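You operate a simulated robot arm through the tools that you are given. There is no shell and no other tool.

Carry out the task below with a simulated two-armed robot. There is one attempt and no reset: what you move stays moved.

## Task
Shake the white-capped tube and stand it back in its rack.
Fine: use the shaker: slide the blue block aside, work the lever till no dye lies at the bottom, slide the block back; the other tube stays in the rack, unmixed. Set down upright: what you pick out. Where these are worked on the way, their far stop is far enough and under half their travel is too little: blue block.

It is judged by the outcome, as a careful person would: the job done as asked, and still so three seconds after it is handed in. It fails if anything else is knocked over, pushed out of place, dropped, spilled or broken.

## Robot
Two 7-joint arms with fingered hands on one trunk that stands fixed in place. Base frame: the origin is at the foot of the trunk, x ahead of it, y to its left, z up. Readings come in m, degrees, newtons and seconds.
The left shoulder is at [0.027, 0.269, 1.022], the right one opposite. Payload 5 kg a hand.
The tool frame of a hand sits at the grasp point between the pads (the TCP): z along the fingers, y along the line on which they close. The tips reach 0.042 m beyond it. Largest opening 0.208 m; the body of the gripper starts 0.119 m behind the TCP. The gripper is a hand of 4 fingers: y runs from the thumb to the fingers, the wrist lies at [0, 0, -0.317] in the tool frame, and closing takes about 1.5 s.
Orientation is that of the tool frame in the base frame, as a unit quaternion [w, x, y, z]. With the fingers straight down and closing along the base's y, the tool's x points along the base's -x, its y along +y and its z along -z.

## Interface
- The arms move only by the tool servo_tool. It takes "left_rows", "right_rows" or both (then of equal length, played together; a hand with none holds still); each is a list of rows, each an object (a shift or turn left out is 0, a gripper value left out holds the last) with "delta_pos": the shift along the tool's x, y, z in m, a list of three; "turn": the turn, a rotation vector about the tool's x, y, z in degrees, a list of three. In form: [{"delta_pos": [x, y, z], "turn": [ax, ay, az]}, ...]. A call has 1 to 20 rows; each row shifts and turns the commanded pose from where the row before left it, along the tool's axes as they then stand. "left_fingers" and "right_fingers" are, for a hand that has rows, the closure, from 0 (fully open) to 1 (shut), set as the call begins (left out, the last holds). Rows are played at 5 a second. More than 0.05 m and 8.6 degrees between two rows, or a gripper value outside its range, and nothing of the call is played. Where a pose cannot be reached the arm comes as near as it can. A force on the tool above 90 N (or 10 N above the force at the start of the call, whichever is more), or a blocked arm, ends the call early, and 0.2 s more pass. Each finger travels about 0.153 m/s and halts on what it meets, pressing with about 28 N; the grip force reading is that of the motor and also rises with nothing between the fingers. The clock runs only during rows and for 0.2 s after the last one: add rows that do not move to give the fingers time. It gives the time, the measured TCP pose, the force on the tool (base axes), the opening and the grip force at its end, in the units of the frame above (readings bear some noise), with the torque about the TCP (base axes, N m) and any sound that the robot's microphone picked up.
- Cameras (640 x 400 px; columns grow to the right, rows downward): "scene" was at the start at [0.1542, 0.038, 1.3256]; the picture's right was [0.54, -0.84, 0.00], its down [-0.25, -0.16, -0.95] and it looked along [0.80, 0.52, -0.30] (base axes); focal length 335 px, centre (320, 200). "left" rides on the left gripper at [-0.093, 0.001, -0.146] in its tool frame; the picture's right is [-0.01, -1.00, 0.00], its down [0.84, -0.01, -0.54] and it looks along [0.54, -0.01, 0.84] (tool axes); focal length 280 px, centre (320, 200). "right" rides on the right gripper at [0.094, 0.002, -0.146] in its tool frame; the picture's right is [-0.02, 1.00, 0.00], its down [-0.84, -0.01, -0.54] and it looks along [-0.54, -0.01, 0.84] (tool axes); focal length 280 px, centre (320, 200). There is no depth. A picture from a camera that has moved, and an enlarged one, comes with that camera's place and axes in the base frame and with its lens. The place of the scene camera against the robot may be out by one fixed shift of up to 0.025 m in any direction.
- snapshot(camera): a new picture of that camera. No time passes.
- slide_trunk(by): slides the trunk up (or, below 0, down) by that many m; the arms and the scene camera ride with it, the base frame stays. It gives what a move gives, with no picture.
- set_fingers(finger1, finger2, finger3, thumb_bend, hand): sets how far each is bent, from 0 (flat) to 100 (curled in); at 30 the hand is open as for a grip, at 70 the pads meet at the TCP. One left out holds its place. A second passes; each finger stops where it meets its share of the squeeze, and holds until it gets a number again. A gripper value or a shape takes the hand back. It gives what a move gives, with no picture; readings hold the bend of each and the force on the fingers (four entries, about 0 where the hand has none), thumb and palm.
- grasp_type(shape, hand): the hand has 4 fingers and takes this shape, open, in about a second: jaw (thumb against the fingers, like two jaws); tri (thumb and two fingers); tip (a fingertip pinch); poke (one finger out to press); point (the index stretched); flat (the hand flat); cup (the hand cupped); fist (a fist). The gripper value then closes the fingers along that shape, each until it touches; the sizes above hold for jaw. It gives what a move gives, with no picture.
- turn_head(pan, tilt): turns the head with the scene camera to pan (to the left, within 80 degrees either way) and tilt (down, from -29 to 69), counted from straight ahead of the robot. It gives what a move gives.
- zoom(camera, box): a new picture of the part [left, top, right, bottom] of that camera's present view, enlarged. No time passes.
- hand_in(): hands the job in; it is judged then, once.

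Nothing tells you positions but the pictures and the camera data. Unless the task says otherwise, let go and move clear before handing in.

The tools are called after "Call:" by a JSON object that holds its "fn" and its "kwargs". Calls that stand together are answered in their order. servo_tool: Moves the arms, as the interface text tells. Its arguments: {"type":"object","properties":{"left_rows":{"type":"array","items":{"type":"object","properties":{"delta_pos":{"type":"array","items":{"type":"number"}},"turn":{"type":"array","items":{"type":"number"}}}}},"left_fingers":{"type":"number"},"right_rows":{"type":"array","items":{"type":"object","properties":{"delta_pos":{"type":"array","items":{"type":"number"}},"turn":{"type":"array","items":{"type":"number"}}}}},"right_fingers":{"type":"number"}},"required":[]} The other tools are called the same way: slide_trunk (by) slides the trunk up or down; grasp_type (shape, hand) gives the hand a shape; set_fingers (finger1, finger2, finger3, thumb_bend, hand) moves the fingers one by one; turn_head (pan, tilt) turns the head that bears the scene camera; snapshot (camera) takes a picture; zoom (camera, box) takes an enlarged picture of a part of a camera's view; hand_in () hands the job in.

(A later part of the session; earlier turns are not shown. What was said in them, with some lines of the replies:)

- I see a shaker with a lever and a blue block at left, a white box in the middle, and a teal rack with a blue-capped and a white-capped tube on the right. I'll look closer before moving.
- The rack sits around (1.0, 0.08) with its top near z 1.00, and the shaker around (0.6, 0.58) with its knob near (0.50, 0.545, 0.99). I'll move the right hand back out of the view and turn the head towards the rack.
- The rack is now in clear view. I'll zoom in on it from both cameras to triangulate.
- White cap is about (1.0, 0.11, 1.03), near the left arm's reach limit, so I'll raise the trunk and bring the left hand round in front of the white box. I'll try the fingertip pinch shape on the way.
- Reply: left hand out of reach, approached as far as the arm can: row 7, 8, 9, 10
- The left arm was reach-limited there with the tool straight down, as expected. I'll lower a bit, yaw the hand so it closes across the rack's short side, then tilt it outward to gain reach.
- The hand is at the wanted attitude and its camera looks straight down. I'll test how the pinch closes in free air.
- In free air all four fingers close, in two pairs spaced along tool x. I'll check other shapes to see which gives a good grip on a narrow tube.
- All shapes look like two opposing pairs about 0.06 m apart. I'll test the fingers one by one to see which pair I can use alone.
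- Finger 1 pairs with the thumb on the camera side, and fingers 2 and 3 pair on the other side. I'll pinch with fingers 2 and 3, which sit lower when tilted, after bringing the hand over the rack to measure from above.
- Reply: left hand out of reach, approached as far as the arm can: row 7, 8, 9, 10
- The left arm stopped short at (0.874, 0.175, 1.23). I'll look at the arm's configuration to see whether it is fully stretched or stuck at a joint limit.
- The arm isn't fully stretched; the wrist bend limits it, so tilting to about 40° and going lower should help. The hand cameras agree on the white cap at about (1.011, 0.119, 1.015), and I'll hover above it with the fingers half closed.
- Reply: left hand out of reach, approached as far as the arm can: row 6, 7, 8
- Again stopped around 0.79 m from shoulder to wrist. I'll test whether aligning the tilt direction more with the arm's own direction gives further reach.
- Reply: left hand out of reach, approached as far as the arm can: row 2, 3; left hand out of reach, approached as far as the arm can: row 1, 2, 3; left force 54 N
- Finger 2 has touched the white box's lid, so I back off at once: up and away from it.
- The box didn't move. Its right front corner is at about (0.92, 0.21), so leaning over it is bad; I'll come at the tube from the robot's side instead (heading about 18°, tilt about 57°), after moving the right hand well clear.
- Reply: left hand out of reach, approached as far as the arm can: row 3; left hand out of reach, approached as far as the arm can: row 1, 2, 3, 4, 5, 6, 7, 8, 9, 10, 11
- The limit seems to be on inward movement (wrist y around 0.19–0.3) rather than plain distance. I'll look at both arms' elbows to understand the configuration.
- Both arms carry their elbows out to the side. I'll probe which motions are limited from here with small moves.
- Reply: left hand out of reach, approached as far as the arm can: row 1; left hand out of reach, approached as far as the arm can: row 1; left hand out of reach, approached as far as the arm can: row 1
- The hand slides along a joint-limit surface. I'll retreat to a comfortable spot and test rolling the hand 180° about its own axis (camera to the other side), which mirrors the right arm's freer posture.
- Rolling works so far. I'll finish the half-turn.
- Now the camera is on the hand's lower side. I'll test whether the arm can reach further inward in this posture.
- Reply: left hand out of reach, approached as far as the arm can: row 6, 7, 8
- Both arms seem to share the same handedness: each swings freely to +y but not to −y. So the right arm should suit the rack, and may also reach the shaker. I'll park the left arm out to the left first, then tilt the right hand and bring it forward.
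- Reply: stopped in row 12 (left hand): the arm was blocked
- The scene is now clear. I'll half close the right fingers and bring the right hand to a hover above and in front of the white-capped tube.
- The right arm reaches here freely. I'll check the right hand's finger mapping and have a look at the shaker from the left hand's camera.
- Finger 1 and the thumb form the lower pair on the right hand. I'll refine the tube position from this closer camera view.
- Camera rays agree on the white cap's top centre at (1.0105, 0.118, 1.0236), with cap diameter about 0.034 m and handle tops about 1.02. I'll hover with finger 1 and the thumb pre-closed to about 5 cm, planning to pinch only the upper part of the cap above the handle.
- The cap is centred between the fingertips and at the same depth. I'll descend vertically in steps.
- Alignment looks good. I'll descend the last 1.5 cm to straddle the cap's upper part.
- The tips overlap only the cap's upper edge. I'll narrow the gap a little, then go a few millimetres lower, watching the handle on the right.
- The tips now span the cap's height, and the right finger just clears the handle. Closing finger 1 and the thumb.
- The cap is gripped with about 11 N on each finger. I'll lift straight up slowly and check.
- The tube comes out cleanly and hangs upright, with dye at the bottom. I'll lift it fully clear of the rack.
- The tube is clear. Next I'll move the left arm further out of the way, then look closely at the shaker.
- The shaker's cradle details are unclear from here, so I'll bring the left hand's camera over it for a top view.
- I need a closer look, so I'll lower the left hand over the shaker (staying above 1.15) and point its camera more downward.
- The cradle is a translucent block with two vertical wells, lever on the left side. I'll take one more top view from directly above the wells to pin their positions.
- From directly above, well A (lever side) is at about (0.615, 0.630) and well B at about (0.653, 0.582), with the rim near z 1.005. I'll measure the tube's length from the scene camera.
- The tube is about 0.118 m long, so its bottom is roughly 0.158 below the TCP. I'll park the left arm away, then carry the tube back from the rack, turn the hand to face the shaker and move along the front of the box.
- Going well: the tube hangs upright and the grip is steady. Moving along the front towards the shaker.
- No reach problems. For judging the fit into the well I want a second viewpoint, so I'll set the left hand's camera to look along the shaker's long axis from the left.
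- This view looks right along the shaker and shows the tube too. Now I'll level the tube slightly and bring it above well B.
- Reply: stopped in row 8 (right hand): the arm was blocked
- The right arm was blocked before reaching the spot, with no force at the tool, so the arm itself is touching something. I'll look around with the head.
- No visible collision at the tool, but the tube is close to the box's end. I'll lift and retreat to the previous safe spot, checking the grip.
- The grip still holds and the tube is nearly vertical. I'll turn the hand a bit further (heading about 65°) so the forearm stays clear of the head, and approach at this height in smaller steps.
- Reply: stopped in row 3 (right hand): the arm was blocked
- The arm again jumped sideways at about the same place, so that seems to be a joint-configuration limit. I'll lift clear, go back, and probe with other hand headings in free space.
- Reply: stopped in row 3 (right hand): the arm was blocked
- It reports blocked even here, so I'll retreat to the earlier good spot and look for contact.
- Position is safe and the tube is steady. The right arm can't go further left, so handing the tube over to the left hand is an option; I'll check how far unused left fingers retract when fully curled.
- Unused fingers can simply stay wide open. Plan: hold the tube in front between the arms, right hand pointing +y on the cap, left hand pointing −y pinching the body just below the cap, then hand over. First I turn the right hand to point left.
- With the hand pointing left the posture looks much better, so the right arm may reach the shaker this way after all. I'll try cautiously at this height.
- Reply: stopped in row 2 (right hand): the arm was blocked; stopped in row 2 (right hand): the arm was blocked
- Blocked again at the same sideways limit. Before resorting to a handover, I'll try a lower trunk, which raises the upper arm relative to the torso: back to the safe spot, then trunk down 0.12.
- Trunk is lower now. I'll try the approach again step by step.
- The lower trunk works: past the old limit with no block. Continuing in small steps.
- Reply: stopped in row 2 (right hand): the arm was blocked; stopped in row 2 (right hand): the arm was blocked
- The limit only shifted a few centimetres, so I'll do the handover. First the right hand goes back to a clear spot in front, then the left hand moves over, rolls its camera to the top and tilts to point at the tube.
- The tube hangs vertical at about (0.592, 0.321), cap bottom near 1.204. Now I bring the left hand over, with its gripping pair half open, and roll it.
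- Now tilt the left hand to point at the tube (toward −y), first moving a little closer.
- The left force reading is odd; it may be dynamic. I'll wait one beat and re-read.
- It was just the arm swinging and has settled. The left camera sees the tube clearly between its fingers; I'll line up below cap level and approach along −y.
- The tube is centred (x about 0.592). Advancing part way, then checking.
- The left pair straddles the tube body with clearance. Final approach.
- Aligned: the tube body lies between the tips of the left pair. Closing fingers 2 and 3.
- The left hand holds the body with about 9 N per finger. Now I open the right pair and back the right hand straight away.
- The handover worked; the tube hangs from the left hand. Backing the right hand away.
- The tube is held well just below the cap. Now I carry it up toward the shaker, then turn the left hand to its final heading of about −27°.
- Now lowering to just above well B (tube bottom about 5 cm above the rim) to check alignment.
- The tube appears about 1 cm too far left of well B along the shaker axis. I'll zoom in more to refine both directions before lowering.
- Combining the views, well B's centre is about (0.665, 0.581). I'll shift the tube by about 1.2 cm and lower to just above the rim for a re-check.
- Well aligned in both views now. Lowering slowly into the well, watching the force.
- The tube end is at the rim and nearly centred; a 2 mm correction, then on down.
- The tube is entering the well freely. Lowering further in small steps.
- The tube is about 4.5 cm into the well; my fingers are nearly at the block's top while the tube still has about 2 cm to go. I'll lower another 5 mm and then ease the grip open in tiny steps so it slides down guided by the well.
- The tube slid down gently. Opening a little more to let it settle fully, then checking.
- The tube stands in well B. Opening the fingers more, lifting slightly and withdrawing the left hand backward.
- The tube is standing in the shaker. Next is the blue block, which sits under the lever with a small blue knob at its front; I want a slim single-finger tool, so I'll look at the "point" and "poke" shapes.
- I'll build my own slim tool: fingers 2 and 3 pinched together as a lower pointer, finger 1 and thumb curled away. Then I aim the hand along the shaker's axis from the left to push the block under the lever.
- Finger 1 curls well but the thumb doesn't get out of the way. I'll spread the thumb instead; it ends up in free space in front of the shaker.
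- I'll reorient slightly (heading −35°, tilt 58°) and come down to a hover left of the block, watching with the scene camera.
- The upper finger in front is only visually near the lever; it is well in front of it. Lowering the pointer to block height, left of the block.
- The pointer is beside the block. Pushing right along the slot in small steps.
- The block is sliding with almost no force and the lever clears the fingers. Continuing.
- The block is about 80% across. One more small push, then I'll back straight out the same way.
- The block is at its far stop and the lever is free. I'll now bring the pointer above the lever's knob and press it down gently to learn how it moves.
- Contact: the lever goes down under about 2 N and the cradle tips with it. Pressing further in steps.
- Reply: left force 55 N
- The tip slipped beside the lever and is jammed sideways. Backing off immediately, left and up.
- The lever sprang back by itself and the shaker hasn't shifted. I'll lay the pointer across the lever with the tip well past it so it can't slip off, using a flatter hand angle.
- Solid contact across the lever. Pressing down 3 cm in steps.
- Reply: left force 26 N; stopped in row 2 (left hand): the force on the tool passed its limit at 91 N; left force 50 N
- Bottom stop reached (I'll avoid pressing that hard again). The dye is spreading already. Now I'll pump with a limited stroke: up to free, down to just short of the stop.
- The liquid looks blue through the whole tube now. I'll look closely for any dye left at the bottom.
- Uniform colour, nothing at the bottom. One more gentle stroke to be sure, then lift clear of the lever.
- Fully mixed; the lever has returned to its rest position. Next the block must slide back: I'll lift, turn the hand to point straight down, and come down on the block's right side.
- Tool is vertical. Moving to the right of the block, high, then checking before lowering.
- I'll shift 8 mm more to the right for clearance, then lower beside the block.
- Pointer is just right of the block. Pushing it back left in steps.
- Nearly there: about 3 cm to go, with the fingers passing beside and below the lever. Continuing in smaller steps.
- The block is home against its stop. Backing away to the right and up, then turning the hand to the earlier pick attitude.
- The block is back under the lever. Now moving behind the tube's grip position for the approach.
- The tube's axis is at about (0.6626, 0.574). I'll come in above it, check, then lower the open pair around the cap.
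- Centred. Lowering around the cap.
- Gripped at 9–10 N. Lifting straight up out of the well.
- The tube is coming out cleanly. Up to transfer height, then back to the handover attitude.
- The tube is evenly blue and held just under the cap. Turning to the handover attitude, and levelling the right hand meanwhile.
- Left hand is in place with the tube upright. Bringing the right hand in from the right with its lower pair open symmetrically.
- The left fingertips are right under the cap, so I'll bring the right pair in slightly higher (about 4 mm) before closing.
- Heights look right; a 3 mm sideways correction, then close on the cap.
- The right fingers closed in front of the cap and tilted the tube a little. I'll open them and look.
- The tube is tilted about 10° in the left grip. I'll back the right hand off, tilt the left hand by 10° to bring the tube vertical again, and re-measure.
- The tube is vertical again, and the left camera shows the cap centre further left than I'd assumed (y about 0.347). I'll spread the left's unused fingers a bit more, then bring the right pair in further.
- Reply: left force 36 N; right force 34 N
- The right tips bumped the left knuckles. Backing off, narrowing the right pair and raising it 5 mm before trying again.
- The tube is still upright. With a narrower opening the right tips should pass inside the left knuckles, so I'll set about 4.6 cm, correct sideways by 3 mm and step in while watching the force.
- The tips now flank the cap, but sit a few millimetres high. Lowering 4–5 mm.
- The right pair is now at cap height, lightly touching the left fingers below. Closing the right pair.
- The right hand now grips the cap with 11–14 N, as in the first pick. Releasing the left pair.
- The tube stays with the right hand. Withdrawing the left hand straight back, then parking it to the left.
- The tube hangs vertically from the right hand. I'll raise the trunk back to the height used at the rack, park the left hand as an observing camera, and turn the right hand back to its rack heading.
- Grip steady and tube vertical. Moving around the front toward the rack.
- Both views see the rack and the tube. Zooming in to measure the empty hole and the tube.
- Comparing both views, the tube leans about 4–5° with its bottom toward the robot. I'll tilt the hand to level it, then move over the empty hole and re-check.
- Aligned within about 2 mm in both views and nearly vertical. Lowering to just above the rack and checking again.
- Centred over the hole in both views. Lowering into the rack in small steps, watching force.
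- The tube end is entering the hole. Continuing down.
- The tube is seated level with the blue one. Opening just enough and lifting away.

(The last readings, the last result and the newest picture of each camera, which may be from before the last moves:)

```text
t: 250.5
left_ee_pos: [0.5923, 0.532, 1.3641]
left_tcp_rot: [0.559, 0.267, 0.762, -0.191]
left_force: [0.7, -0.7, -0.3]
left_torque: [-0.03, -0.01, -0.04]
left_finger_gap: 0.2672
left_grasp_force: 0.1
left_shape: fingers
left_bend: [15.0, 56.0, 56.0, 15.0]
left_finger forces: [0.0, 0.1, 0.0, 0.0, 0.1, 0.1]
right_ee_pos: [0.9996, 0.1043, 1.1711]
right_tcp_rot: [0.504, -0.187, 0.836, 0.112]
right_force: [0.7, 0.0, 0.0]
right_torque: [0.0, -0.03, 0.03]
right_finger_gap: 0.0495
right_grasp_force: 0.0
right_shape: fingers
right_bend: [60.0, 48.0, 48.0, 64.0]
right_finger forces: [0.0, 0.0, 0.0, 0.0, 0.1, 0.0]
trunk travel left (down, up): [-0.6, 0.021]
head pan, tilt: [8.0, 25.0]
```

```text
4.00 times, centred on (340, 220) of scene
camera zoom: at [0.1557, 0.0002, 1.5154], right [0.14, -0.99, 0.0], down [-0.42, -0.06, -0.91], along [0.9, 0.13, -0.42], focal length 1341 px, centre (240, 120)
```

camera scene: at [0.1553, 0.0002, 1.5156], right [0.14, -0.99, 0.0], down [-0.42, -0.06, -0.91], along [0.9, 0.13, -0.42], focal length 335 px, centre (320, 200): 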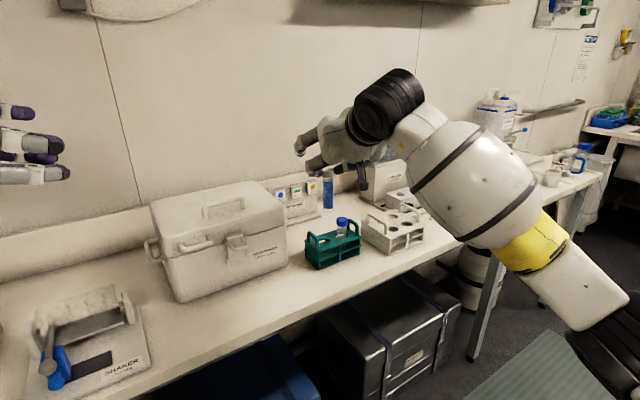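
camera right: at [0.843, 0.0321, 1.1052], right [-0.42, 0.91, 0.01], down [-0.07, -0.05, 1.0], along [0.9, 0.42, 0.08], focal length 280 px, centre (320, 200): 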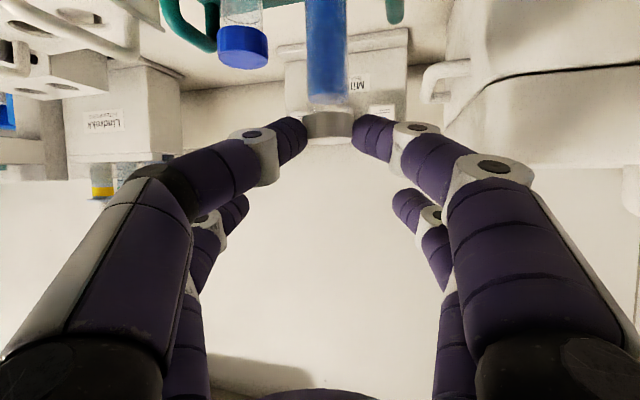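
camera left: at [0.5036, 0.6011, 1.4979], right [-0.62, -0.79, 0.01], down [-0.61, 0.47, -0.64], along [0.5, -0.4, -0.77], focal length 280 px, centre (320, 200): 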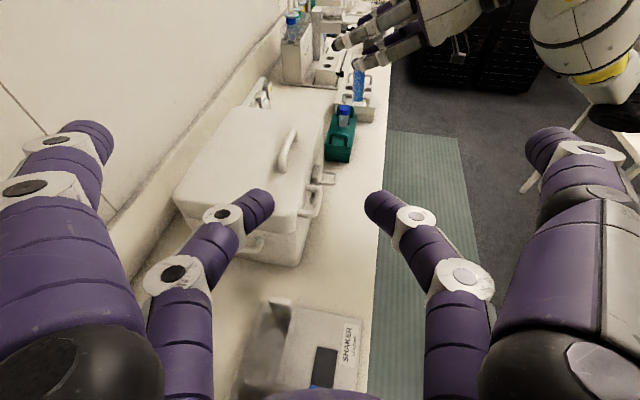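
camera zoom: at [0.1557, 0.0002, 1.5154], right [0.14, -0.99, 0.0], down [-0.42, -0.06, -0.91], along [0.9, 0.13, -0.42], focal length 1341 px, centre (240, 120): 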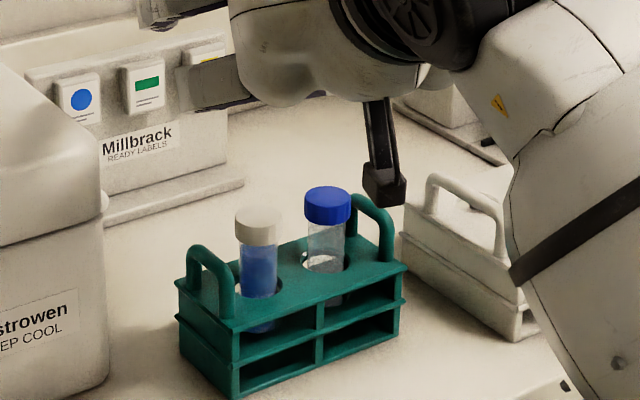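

The white-capped tube stands in its rack, mixed, next to the untouched blue one. Moving the right hand well clear and checking the whole bench.

Call:
{"fn": "servo_tool", "kwargs": {"right_rows": [{"delta_pos": [0.0155, 0, -0.0295]}, {"delta_pos": [0.0155, 0, -0.0295]}, {"delta_pos": [0.0155, 0, -0.0295]}, {"delta_pos": [0.0155, 0, -0.0295]}, {"delta_pos": [0.0155, 0, -0.0295]}, {"delta_pos": [0.0155, 0, -0.0295]}, {"delta_pos": [0.0155, -0.02, -0.0295]}, {"delta_pos": [0, -0.035, -0.02]}, {"delta_pos": [0, -0.035, -0.02]}, {}]}}

Call:
{"fn": "zoom", "kwargs": {"camera": "scene", "box": [290, 170, 400, 280]}}

Call:
{"fn": "turn_head", "kwargs": {"pan": 30, "tilt": 25}}

Call:
{"fn": "snapshot", "kwargs": {"camera": "scene"}}

Call:
{"fn": "zoom", "kwargs": {"camera": "scene", "box": [130, 210, 300, 350]}}

```text
t: 252.7
left_ee_pos: [0.5921, 0.5325, 1.3652]
left_tcp_rot: [0.559, 0.266, 0.762, -0.19]
left_force: [0.4, 0.5, -0.8]
left_torque: [-0.02, -0.01, -0.01]
left_finger_gap: 0.2672
left_grasp_force: 0.1
left_shape: fingers
left_bend: [15.0, 56.0, 56.0, 15.0]
left_finger forces: [0.0, 0.1, 0.1, 0.1, 0.0, 0.1]
right_ee_pos: [0.7934, -0.0922, 1.1906]
right_tcp_rot: [0.505, -0.186, 0.835, 0.112]
right_force: [-0.2, 0.0, 0.1]
right_torque: [-0.06, 0.02, -0.03]
right_finger_gap: 0.0497
right_grasp_force: 0.0
right_shape: fingers
right_bend: [60.0, 48.0, 48.0, 64.0]
right_finger forces: [0.0, 0.0, 0.1, 0.0, 0.0, 0.0]
trunk travel left (down, up): [-0.6, 0.021]
head pan, tilt: [8.0, 25.0]
```

```text
3.64 times, centred on (345, 225) of scene
camera zoom: at [0.1552, 0.0005, 1.5155], right [0.14, -0.99, 0.0], down [-0.42, -0.06, -0.91], along [0.9, 0.13, -0.42], focal length 1219 px, centre (229, 109)
```

zoom: 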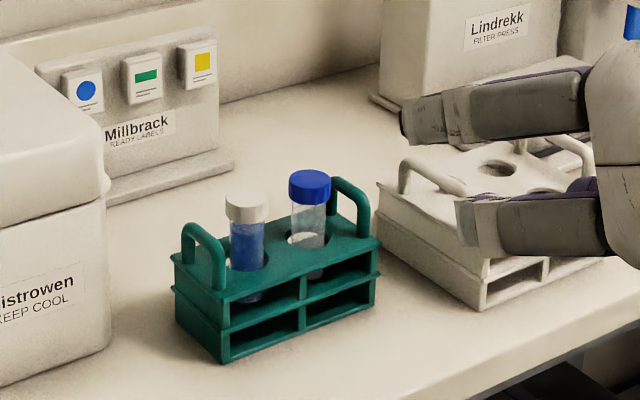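

```text
t: 253.6
left_ee_pos: [0.59, 0.5321, 1.3649]
left_tcp_rot: [0.558, 0.267, 0.762, -0.191]
left_force: [0.1, -0.5, 0.3]
left_torque: [0.0, 0.04, 0.07]
left_finger_gap: 0.2672
left_grasp_force: 0.1
left_shape: fingers
left_bend: [15.0, 56.0, 56.0, 15.0]
left_finger forces: [0.0, 0.0, 0.0, 0.0, 0.1, 0.0]
right_ee_pos: [0.7939, -0.0926, 1.1893]
right_tcp_rot: [0.505, -0.187, 0.835, 0.112]
right_force: [-0.8, 0.7, -0.3]
right_torque: [0.06, 0.02, 0.02]
right_finger_gap: 0.0499
right_grasp_force: 0.0
right_shape: fingers
right_bend: [60.0, 48.0, 48.0, 64.0]
right_finger forces: [0.1, 0.0, 0.1, 0.1, 0.0, 0.1]
trunk travel left (down, up): [-0.6, 0.021]
head pan, tilt: [30.0, 25.0]
```

```text
taken
camera scene: at [0.1438, 0.033, 1.5156], right [0.5, -0.87, 0.0], down [-0.37, -0.21, -0.91], along [0.79, 0.45, -0.42], focal length 335 px, centre (320, 200)
```

scene: 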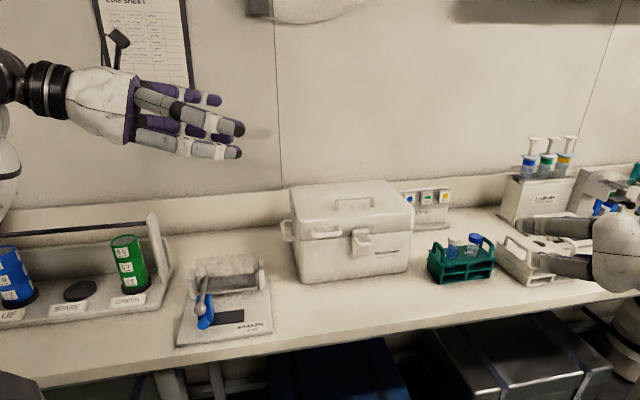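

```text
2.86 times, centred on (215, 280) of scene
camera zoom: at [0.1438, 0.033, 1.5156], right [0.5, -0.87, 0.0], down [-0.37, -0.21, -0.91], along [0.79, 0.45, -0.42], focal length 958 px, centre (620, -29)
```

zoom: 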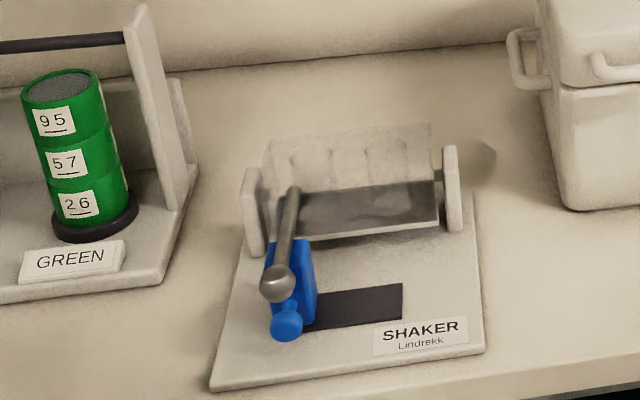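

Everything is in place: block back under the lever, shaker empty and unmoved, both tubes upright in the rack. A last retreat of the right hand, then I hand in.

Call:
{"fn": "servo_tool", "kwargs": {"right_rows": [{"delta_pos": [-0.015, 0, -0.035]}, {"delta_pos": [-0.015, 0, -0.035]}, {"delta_pos": [-0.015, 0, -0.035]}, {}, {}]}}

Call:
{"fn": "zoom", "kwargs": {"camera": "scene", "box": [400, 200, 560, 310]}}

```text
t: 254.8
left_ee_pos: [0.592, 0.5308, 1.3636]
left_tcp_rot: [0.558, 0.267, 0.762, -0.191]
left_force: [0.4, -0.5, 1.1]
left_torque: [0.0, 0.02, 0.01]
left_finger_gap: 0.2673
left_grasp_force: 0.1
left_shape: fingers
left_bend: [15.0, 56.0, 56.0, 15.0]
left_finger forces: [0.0, 0.0, 0.0, 0.1, 0.1, 0.0]
right_ee_pos: [0.7311, -0.1233, 1.2796]
right_tcp_rot: [0.505, -0.187, 0.835, 0.112]
right_force: [0.2, 0.1, -0.8]
right_torque: [-0.04, 0.01, -0.01]
right_finger_gap: 0.0499
right_grasp_force: 0.0
right_shape: fingers
right_bend: [60.0, 48.0, 48.0, 64.0]
right_finger forces: [0.0, 0.0, 0.1, 0.0, 0.0, 0.1]
trunk travel left (down, up): [-0.6, 0.021]
head pan, tilt: [30.0, 25.0]
```

```text
3.64 times, centred on (480, 255) of scene
camera zoom: at [0.1439, 0.0334, 1.5156], right [0.5, -0.87, 0.0], down [-0.37, -0.21, -0.91], along [0.78, 0.45, -0.42], focal length 1219 px, centre (-262, 0)
```

zoom: 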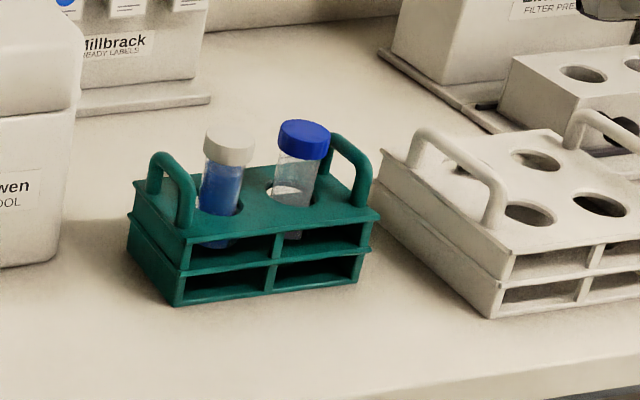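

The mixed white-capped tube stands in its rack beside the unmixed blue-capped one. Both hands are clear and nothing else on the bench has moved, so I'm handing in.

Call:
{"fn": "hand_in", "kwargs": {}}

```text
The job is handed in.
```

The white-capped tube is mixed and standing upright in its rack. The last pictures show its liquid evenly blue, with no dye lying at the bottom. The job is handed in, but I haven't seen the judgement.

- **Shaker:** I slid the blue block to its far stop and worked the lever until the colour was even. Then I slid the block back against its home stop under the lever. The lever sprang back to rest by itself.
- **Other tube:** The blue-capped tube stayed in the rack, untouched and unmixed.
- **Contacts on the way:**
  - A left finger pressed on the white box's lid early on, with up to about 54 N.
  - A finger jammed sideways against the lever once, with about 48 N.
  - One press on the lever at its bottom stop peaked at 91 N.
  - In the pictures I took afterwards, the box and the shaker had not moved.
- **Handling of the tube:**
  - The right arm couldn't reach the shaker, so I passed the tube between the hands twice.
  - It slid about 1.5 cm down the shaker's well when I let go of it there.
  - It tilted about 10° during the second handover, and I straightened it before putting it back.
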